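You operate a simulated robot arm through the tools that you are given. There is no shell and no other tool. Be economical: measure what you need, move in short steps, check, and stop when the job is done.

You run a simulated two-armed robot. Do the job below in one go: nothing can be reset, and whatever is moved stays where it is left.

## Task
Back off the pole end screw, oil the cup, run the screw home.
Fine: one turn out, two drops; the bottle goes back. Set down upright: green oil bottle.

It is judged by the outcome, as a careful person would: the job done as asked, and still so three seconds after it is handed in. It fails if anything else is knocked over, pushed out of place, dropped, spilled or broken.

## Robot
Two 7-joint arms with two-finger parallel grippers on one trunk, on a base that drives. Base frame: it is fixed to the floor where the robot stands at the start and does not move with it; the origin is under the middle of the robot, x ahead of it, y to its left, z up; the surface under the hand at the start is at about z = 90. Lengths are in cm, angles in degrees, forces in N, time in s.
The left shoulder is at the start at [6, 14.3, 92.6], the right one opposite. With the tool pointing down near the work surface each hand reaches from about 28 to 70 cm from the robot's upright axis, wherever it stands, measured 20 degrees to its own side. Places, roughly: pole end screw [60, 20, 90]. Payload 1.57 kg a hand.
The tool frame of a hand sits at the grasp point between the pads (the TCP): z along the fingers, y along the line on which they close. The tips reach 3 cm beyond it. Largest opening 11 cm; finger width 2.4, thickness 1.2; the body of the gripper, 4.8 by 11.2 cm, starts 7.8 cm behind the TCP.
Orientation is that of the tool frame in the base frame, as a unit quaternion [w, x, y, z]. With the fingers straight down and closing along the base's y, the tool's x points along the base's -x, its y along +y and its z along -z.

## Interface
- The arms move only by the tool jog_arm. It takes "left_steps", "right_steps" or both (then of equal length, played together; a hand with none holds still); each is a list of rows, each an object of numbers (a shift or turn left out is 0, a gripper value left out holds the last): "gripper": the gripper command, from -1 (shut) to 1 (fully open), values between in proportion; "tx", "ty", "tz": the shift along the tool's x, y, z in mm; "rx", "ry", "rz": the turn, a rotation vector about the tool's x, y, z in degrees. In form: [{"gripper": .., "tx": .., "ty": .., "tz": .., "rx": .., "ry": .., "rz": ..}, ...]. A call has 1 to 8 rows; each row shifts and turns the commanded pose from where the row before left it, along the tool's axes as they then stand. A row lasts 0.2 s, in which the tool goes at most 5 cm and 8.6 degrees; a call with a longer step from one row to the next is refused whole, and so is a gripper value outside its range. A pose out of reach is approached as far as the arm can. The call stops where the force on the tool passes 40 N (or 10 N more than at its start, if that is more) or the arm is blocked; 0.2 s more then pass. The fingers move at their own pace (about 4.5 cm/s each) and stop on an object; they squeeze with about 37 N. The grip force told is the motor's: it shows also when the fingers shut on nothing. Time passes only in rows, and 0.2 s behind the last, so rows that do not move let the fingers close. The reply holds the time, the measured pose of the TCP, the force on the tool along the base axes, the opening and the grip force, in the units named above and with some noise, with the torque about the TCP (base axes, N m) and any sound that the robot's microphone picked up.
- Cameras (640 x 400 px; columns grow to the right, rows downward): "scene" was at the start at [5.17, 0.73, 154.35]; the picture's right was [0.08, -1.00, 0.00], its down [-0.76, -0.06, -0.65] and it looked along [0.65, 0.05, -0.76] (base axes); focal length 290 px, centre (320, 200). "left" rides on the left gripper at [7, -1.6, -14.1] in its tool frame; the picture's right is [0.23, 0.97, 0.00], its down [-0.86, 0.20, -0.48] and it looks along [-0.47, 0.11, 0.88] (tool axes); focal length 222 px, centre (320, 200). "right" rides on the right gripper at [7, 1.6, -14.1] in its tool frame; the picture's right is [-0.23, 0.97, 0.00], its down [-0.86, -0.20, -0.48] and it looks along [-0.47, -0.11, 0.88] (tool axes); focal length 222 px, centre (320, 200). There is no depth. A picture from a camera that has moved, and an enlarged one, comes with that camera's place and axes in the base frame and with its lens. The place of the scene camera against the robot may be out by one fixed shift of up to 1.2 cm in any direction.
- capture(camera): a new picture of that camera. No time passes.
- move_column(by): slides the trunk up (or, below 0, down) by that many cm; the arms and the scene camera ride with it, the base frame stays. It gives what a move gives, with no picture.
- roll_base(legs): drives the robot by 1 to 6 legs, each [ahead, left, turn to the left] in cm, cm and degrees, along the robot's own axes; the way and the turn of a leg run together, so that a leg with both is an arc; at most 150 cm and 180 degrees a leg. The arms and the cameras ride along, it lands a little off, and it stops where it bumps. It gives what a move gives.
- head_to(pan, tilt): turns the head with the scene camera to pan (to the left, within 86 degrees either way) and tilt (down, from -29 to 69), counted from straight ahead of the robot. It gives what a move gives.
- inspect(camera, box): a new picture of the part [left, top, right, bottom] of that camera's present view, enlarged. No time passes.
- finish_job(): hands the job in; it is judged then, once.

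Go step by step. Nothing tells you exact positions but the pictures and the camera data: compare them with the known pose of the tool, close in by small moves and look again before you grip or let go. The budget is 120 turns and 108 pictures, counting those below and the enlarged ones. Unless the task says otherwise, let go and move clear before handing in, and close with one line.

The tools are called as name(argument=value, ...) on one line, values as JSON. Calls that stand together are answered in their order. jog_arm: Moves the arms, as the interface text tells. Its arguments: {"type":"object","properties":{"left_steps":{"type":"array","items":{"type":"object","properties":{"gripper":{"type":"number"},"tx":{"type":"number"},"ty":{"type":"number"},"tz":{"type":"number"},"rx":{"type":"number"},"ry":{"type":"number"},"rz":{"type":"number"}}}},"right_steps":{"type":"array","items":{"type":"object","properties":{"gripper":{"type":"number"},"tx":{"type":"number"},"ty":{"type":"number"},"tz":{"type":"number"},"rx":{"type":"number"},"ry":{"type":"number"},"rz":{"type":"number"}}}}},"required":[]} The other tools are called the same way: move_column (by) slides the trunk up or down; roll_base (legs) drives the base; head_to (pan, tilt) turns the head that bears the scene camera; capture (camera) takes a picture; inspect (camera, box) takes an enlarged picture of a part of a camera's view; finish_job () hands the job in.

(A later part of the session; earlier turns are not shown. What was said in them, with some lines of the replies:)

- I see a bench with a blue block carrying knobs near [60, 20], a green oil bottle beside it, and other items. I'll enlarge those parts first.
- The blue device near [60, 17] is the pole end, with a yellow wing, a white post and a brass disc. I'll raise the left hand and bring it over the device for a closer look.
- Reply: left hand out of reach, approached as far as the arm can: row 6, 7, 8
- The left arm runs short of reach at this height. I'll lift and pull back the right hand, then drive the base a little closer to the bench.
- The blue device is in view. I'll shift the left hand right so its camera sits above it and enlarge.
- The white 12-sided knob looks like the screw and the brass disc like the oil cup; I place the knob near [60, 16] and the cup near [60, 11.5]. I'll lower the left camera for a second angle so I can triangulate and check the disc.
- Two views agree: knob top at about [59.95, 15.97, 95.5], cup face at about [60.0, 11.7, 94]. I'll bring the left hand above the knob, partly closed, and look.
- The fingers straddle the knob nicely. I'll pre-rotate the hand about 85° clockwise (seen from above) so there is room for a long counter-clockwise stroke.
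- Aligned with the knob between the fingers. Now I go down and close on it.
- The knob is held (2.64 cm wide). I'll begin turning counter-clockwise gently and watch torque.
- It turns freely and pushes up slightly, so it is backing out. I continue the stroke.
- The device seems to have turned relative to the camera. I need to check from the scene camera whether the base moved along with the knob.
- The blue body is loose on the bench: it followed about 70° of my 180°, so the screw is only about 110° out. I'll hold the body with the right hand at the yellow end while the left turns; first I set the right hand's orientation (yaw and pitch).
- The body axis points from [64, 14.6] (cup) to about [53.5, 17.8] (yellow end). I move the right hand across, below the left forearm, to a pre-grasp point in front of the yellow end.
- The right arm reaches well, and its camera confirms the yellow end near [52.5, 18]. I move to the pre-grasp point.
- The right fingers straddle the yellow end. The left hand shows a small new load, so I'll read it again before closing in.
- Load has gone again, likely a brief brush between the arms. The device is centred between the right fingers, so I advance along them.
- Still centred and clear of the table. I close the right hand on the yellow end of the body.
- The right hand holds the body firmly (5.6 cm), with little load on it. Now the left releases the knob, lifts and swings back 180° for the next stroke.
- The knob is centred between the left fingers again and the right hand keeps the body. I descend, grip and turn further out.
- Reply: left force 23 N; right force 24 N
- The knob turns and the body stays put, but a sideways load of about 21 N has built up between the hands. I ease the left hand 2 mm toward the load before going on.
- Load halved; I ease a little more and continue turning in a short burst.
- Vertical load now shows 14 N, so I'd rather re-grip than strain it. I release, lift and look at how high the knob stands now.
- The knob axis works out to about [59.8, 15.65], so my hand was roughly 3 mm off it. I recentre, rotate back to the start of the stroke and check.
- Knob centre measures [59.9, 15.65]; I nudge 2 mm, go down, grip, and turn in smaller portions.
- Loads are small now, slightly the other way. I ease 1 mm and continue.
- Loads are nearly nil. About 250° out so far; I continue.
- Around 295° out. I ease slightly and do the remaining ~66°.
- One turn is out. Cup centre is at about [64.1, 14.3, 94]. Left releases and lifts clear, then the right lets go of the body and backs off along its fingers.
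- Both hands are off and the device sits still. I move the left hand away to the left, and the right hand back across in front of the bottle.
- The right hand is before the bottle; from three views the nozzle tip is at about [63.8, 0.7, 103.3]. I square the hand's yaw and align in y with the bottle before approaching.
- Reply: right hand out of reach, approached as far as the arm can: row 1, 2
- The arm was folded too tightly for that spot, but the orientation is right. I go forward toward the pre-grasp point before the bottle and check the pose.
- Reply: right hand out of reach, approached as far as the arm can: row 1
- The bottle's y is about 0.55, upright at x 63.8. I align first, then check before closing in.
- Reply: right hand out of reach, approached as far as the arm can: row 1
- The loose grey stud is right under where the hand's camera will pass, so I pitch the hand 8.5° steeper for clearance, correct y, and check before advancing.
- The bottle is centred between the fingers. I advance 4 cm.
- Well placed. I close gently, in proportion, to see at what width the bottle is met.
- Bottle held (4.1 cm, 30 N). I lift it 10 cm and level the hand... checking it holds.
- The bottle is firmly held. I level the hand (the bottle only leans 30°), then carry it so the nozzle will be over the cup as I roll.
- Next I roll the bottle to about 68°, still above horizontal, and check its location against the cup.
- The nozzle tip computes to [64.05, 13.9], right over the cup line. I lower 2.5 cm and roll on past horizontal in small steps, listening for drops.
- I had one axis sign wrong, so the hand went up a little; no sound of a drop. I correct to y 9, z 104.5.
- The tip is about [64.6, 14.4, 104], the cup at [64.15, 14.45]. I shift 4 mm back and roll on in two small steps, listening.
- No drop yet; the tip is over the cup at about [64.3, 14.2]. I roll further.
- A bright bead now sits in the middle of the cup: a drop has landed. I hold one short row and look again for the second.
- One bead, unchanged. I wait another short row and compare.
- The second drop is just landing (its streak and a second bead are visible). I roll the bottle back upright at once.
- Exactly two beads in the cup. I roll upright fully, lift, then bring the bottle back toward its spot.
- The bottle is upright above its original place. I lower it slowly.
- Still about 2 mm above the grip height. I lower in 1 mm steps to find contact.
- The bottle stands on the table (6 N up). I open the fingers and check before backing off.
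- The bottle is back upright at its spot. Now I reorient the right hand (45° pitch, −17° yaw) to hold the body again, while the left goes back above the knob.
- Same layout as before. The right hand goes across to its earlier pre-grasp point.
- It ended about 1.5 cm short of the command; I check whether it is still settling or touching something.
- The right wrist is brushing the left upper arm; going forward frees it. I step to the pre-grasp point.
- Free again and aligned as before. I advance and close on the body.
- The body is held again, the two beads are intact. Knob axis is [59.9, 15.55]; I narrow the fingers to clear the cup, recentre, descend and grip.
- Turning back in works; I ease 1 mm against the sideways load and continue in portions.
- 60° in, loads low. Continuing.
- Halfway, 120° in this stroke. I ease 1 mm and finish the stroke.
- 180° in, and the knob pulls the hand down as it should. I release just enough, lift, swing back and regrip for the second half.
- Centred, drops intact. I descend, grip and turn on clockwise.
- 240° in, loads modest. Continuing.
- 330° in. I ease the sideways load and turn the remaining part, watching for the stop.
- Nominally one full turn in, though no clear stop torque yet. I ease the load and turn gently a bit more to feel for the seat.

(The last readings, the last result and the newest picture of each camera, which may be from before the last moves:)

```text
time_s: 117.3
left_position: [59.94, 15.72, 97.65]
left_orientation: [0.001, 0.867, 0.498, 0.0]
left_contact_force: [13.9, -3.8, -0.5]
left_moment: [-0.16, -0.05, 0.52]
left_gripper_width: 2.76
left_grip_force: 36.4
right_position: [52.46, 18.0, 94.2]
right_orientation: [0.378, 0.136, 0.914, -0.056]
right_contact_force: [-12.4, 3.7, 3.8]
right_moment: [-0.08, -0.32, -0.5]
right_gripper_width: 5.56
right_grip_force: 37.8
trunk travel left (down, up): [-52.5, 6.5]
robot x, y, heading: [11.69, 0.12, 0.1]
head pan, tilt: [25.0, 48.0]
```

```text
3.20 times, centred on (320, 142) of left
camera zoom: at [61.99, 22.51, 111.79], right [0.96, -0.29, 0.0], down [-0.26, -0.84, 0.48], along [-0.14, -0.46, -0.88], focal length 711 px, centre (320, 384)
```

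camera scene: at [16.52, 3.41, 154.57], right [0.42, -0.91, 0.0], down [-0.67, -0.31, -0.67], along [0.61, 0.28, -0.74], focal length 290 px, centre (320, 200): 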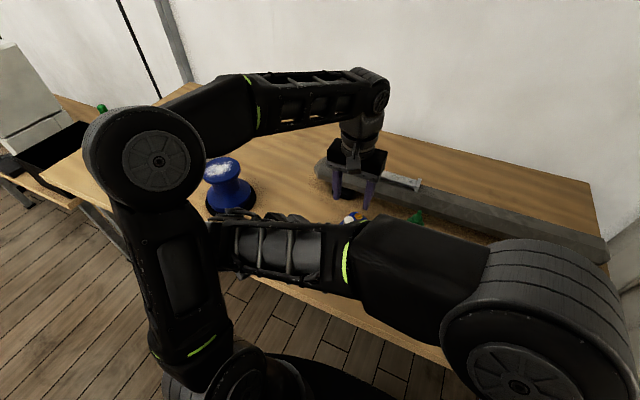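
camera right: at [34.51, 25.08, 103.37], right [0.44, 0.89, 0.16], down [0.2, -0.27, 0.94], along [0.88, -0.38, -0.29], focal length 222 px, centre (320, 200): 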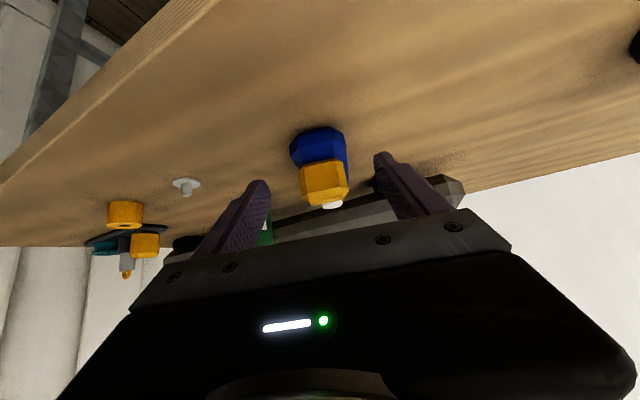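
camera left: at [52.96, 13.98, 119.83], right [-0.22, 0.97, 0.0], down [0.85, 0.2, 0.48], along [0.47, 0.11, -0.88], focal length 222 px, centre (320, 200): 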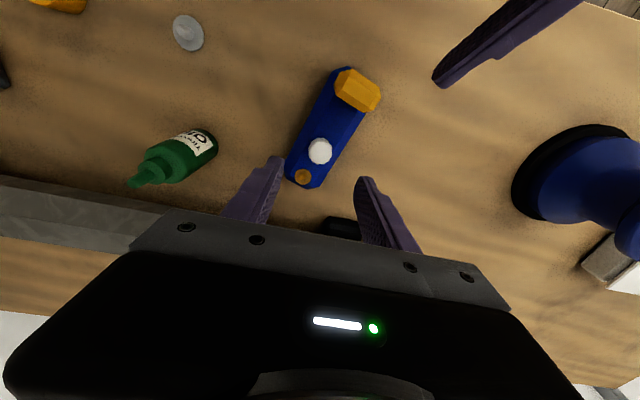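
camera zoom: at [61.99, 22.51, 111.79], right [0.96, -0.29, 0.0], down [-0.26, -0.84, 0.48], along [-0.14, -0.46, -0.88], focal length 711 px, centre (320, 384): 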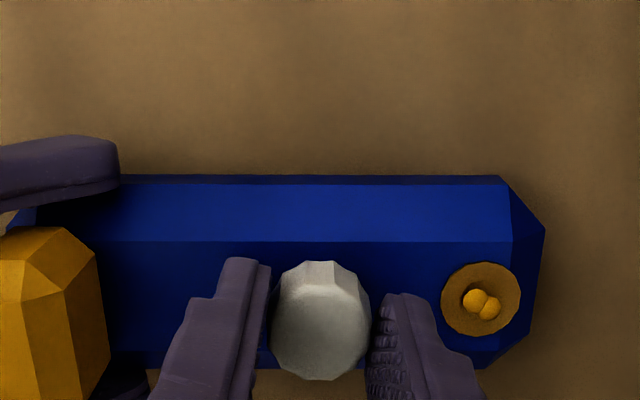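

The torque jumped to 0.52 N·m against me: the screw is seated home. Now I release the left, then the right, and back the right hand out.

jog_arm(left_steps=[{"gripper": -0.25}, {"gripper": -0.25}, {}, {"tz": -28}, {"rz": -8.5}, {"rz": -8.5}, {"rz": -8.5}, {"rz": -8.5}], right_steps=[{}, {}, {}, {}, {"gripper": 0.6}, {"gripper": 0.6}, {}, {}])

jog_arm(left_steps=[{"rz": -8.5}, {"rz": -8.5}, {"rz": -8.5}, {"rz": -8.5}, {"rz": -8.5}, {"rz": -8.5}, {"rz": -8.5}, {"rz": -8.5}], right_steps=[{"tz": -20}, {"tz": -25}, {"tz": -25}, {"tx": -12.6, "ty": -39, "tz": -6.6}, {"tx": -12.6, "ty": -39, "tz": -6.6}, {"tx": -12.6, "ty": -39, "tz": -6.6}, {"tx": -12.6, "ty": -39, "tz": -6.6}, {"tx": -12.6, "ty": -39, "tz": -6.6}])

jog_arm(left_steps=[{"rz": -8.5}, {"rz": -8.5}, {"rz": -8.5}, {"rz": -8.5}, {"rz": -8.5}, {"rz": -8.5}, {}])

capture(camera="left")

```text
time_s: 119.1
left_position: [59.88, 15.72, 100.47]
left_orientation: [0.0, 0.682, 0.732, 0.0]
left_contact_force: [1.1, 0.3, 0.2]
left_moment: [0.03, -0.01, 0.01]
left_gripper_width: 4.11
left_grip_force: 0.1
right_position: [52.39, 17.91, 94.18]
right_orientation: [0.379, 0.136, 0.914, -0.056]
right_contact_force: [0.0, 0.1, -0.5]
right_moment: [0.01, 0.02, -0.01]
right_gripper_width: 8.81
right_grip_force: 0.0
trunk travel left (down, up): [-52.5, 6.5]
robot x, y, heading: [11.64, -0.34, -0.1]
head pan, tilt: [25.0, 48.0]
```

```text
time_s: 120.9
left_position: [59.82, 15.68, 100.42]
left_orientation: [0.0, 0.158, 0.988, 0.001]
left_contact_force: [0.1, -0.5, 0.8]
left_moment: [0.0, -0.03, -0.02]
left_gripper_width: 4.13
left_grip_force: 0.1
right_position: [44.28, -0.13, 105.9]
right_orientation: [0.378, 0.137, 0.914, -0.056]
right_contact_force: [0.0, 0.3, 0.0]
right_moment: [0.02, 0.0, 0.01]
right_gripper_width: 8.79
right_grip_force: 0.0
trunk travel left (down, up): [-52.5, 6.5]
robot x, y, heading: [12.05, 0.29, 0.3]
head pan, tilt: [25.0, 48.0]
```

```text
time_s: 122.5
left_position: [59.91, 15.88, 100.37]
left_orientation: [-0.001, -0.283, 0.959, 0.0]
left_contact_force: [0.1, -0.4, 0.4]
left_moment: [0.01, 0.0, -0.03]
left_gripper_width: 4.13
left_grip_force: 0.0
right_position: [44.23, -0.03, 105.84]
right_orientation: [0.378, 0.137, 0.914, -0.057]
right_contact_force: [0.3, 0.2, 0.8]
right_moment: [0.02, -0.01, -0.05]
right_gripper_width: 8.79
right_grip_force: 0.0
trunk travel left (down, up): [-52.5, 6.5]
robot x, y, heading: [11.98, -0.27, -0.1]
head pan, tilt: [25.0, 48.0]
```

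```text
27 pictures are left
camera left: at [54.94, 10.56, 114.54], right [-0.72, 0.69, 0.0], down [0.61, 0.63, 0.48], along [0.33, 0.34, -0.88], focal length 222 px, centre (320, 200)
```

left: 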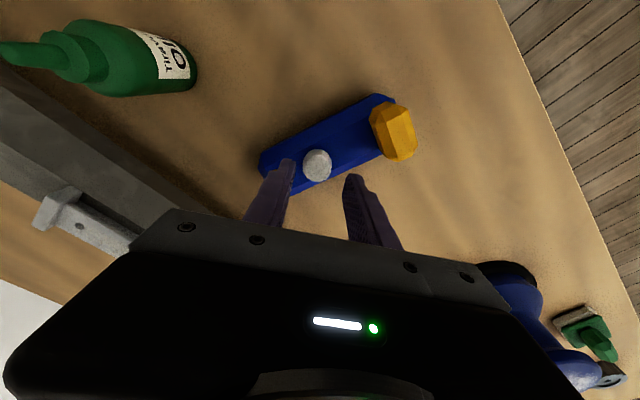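

Screw home, hands free. To restore the body's original alignment, I grip the seated knob and turn clockwise about 73° so the loose body comes round with it.

jog_arm(left_steps=[{"tz": 14}, {"tz": 14}, {"gripper": -1}, {"gripper": -1}, {"gripper": -1}, {"rz": 6}, {"rz": 6}, {}])

inspect(camera="left", box=[220, 80, 420, 205])

```text
time_s: 124.3
left_position: [59.82, 15.75, 97.64]
left_orientation: [0.0, -0.181, 0.984, 0.0]
left_contact_force: [-0.4, 0.0, 0.8]
left_moment: [-0.05, 0.08, 0.01]
left_gripper_width: 2.64
left_grip_force: 37.2
right_position: [44.22, 0.06, 105.84]
right_orientation: [0.379, 0.137, 0.913, -0.057]
right_contact_force: [-0.1, 0.1, -0.8]
right_moment: [0.0, -0.04, 0.0]
right_gripper_width: 8.83
right_grip_force: 0.1
trunk travel left (down, up): [-52.5, 6.5]
robot x, y, heading: [11.72, -0.08, -0.1]
head pan, tilt: [25.0, 48.0]
```

```text
3.20 times, centred on (320, 142) of left
camera zoom: at [53.92, 11.73, 111.72], right [-0.56, 0.83, 0.0], down [0.73, 0.49, 0.48], along [0.4, 0.27, -0.88], focal length 711 px, centre (320, 384)
```

zoom: 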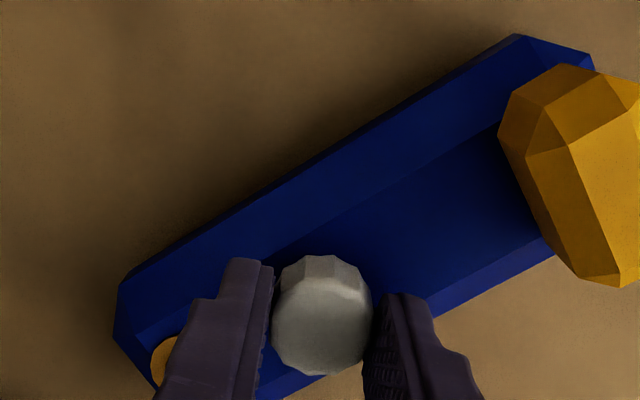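

The body follows (now about 65° off its original direction). I continue the turn.

jog_arm(left_steps=[{"rz": 7.5}, {"rz": 7.5}, {"rz": 7.5}, {"rz": 7.5}, {"rz": 7.5}, {"rz": 7.5}, {"rz": 7.5}, {}])

capture(camera="left")

```text
time_s: 126.1
left_position: [59.78, 15.9, 97.6]
left_orientation: [0.0, 0.273, 0.962, 0.0]
left_contact_force: [1.1, 0.6, -0.3]
left_moment: [-0.04, -0.01, -0.01]
left_gripper_width: 2.64
left_grip_force: 36.5
right_position: [44.16, -0.02, 105.78]
right_orientation: [0.378, 0.137, 0.914, -0.057]
right_contact_force: [0.2, 0.1, -0.3]
right_moment: [-0.01, 0.04, 0.01]
right_gripper_width: 8.82
right_grip_force: 0.0
trunk travel left (down, up): [-52.5, 6.5]
robot x, y, heading: [11.97, 0.3, 0.0]
head pan, tilt: [25.0, 48.0]
```

```text
25 pictures are left
camera left: at [53.09, 18.01, 111.73], right [0.32, 0.95, 0.0], down [0.83, -0.28, 0.48], along [0.45, -0.15, -0.88], focal length 222 px, centre (320, 200)
```

left: 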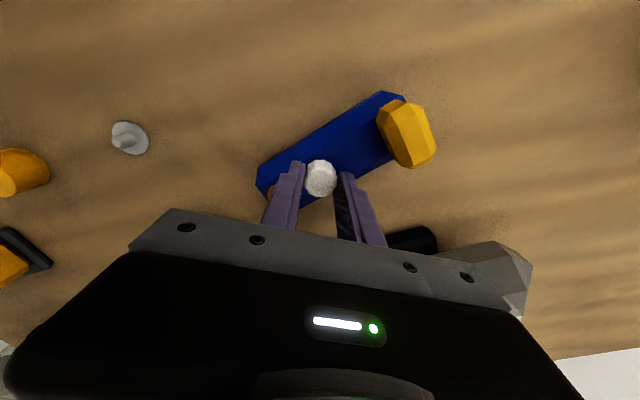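

About 12° remain; I finish that and release.

jog_arm(left_steps=[{"rz": 6}, {"rz": 6}, {}, {"gripper": 0}, {"gripper": 0}, {}, {"tz": -35}, {"tz": -35}])

jog_arm(left_steps=[{"rz": -8.5}, {"rz": -8.5}, {"rz": -8.5}, {"rz": -8.5}, {"rz": -8.5}, {"rz": -1.5}, {}])

capture(camera="left")

inspect(camera="left", box=[240, 90, 400, 190])

```text
time_s: 127.9
left_position: [59.66, 15.69, 104.55]
left_orientation: [0.0, 0.371, 0.929, 0.0]
left_contact_force: [-0.9, -0.6, -0.6]
left_moment: [0.02, 0.02, -0.02]
left_gripper_width: 5.5
left_grip_force: 0.0
right_position: [44.25, 0.01, 105.85]
right_orientation: [0.379, 0.138, 0.913, -0.057]
right_contact_force: [-0.1, 0.3, -0.2]
right_moment: [0.01, 0.0, -0.01]
right_gripper_width: 8.8
right_grip_force: 0.0
trunk travel left (down, up): [-52.5, 6.5]
robot x, y, heading: [11.7, -0.11, -0.1]
head pan, tilt: [25.0, 48.0]
```

```text
time_s: 129.5
left_position: [59.79, 15.79, 104.73]
left_orientation: [0.0, -0.004, 1.0, 0.001]
left_contact_force: [0.4, 0.7, 0.5]
left_moment: [-0.04, 0.02, 0.02]
left_gripper_width: 5.48
left_grip_force: 0.1
right_position: [44.12, -0.0, 105.86]
right_orientation: [0.379, 0.136, 0.914, -0.056]
right_contact_force: [-0.6, -0.3, -0.3]
right_moment: [0.01, 0.01, -0.03]
right_gripper_width: 8.8
right_grip_force: 0.1
trunk travel left (down, up): [-52.5, 6.5]
robot x, y, heading: [12.31, 0.06, -0.1]
head pan, tilt: [25.0, 48.0]
```

```text
24 pictures are left
camera left: at [52.89, 14.04, 118.73], right [-0.23, 0.97, 0.0], down [0.85, 0.21, 0.48], along [0.47, 0.11, -0.88], focal length 222 px, centre (320, 200)
```

left: 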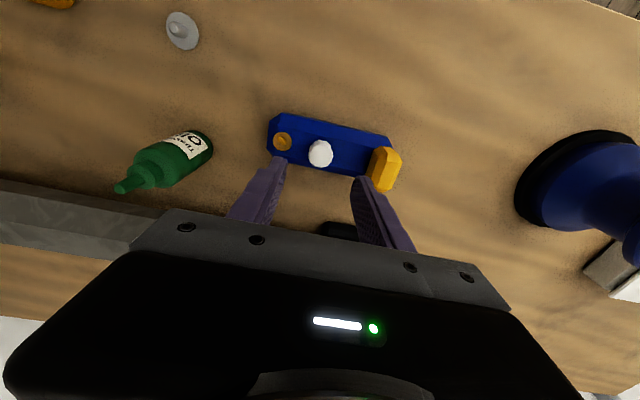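

```text
4.00 times, centred on (320, 140) of left
camera zoom: at [52.89, 14.04, 118.73], right [-0.23, 0.97, 0.0], down [0.85, 0.21, 0.48], along [0.47, 0.11, -0.88], focal length 888 px, centre (320, 440)
```

zoom: 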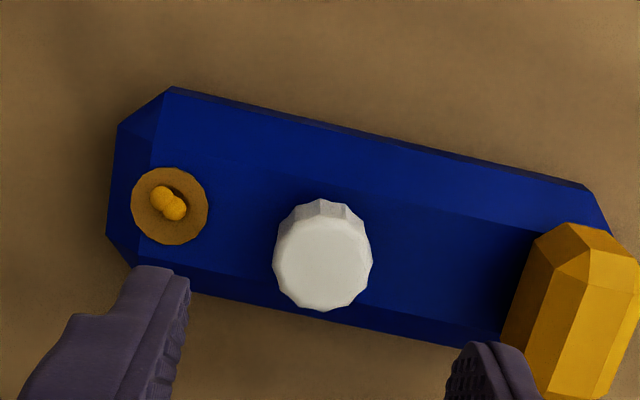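

The body is realigned with its starting direction, two drops in the cup, the screw home. I move the left hand clear and take a last look.

jog_arm(left_steps=[{"tz": -30}, {"tx": 16, "ty": 38, "tz": -5}, {"tx": 16, "ty": 38, "tz": -5}, {"tx": 16, "ty": 38, "tz": -5}, {"tx": 16, "ty": 38, "tz": -5}, {}], right_steps=[{}, {"ty": -35}, {"ty": -35}, {"ty": -35}, {}, {}])

head_to(pan=5, tilt=48)

capture(camera="scene")

```text
time_s: 130.9
left_position: [53.35, 30.83, 109.52]
left_orientation: [0.001, -0.003, 1.0, -0.001]
left_contact_force: [-0.7, -0.4, 1.3]
left_moment: [0.01, -0.02, -0.01]
left_gripper_width: 5.51
left_grip_force: 0.1
right_position: [42.03, -8.02, 107.94]
right_orientation: [0.378, 0.136, 0.914, -0.057]
right_contact_force: [0.1, 0.3, 0.3]
right_moment: [-0.01, 0.01, 0.0]
right_gripper_width: 8.83
right_grip_force: 0.0
right hand out of reach, approached as far as the arm can: row 3, 4
trunk travel left (down, up): [-52.5, 6.5]
robot x, y, heading: [12.3, -0.08, 0.3]
head pan, tilt: [25.0, 48.0]
```

```text
time_s: 131.8
left_position: [53.38, 30.94, 109.53]
left_orientation: [0.0, -0.004, 1.0, 0.0]
left_contact_force: [0.5, -0.8, 0.0]
left_moment: [0.03, -0.01, 0.01]
left_gripper_width: 5.47
left_grip_force: 0.1
right_position: [42.11, -8.0, 107.98]
right_orientation: [0.377, 0.136, 0.914, -0.057]
right_contact_force: [-0.4, 0.5, -0.4]
right_moment: [0.03, -0.02, 0.01]
right_gripper_width: 8.79
right_grip_force: 0.1
trunk travel left (down, up): [-52.5, 6.5]
robot x, y, heading: [11.78, 0.11, 0.0]
head pan, tilt: [5.0, 48.0]
```

```text
22 pictures are left
camera scene: at [17.22, 0.77, 154.58], right [0.09, -1.0, 0.0], down [-0.74, -0.07, -0.67], along [0.67, 0.06, -0.74], focal length 290 px, centre (320, 200)
```

scene: 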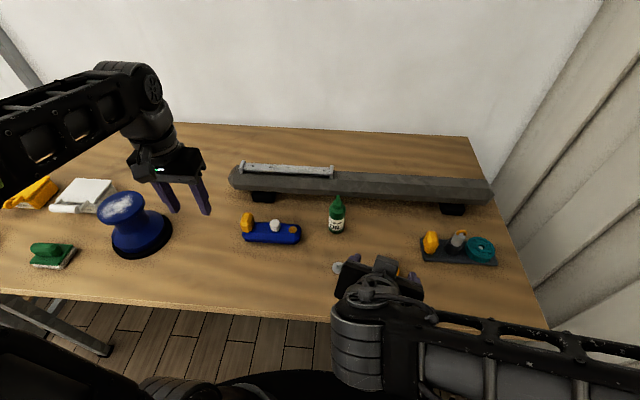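

Everything stands in place: the bottle is upright at its spot, the device is aligned, and both hands are empty and clear. I hand the job in.

finish_job()

```text
The job is handed in.
```

I backed the pole end screw off one turn, put two drops in the cup, and ran the screw home until it seated firmly. The green oil bottle is back upright in its place. On the first stroke the loose body turned with the screw by about 73°. I held it for the remaining strokes and turned it back to its starting direction at the end, so the one turn out is measured from the pictures and could be off by 10° or so.
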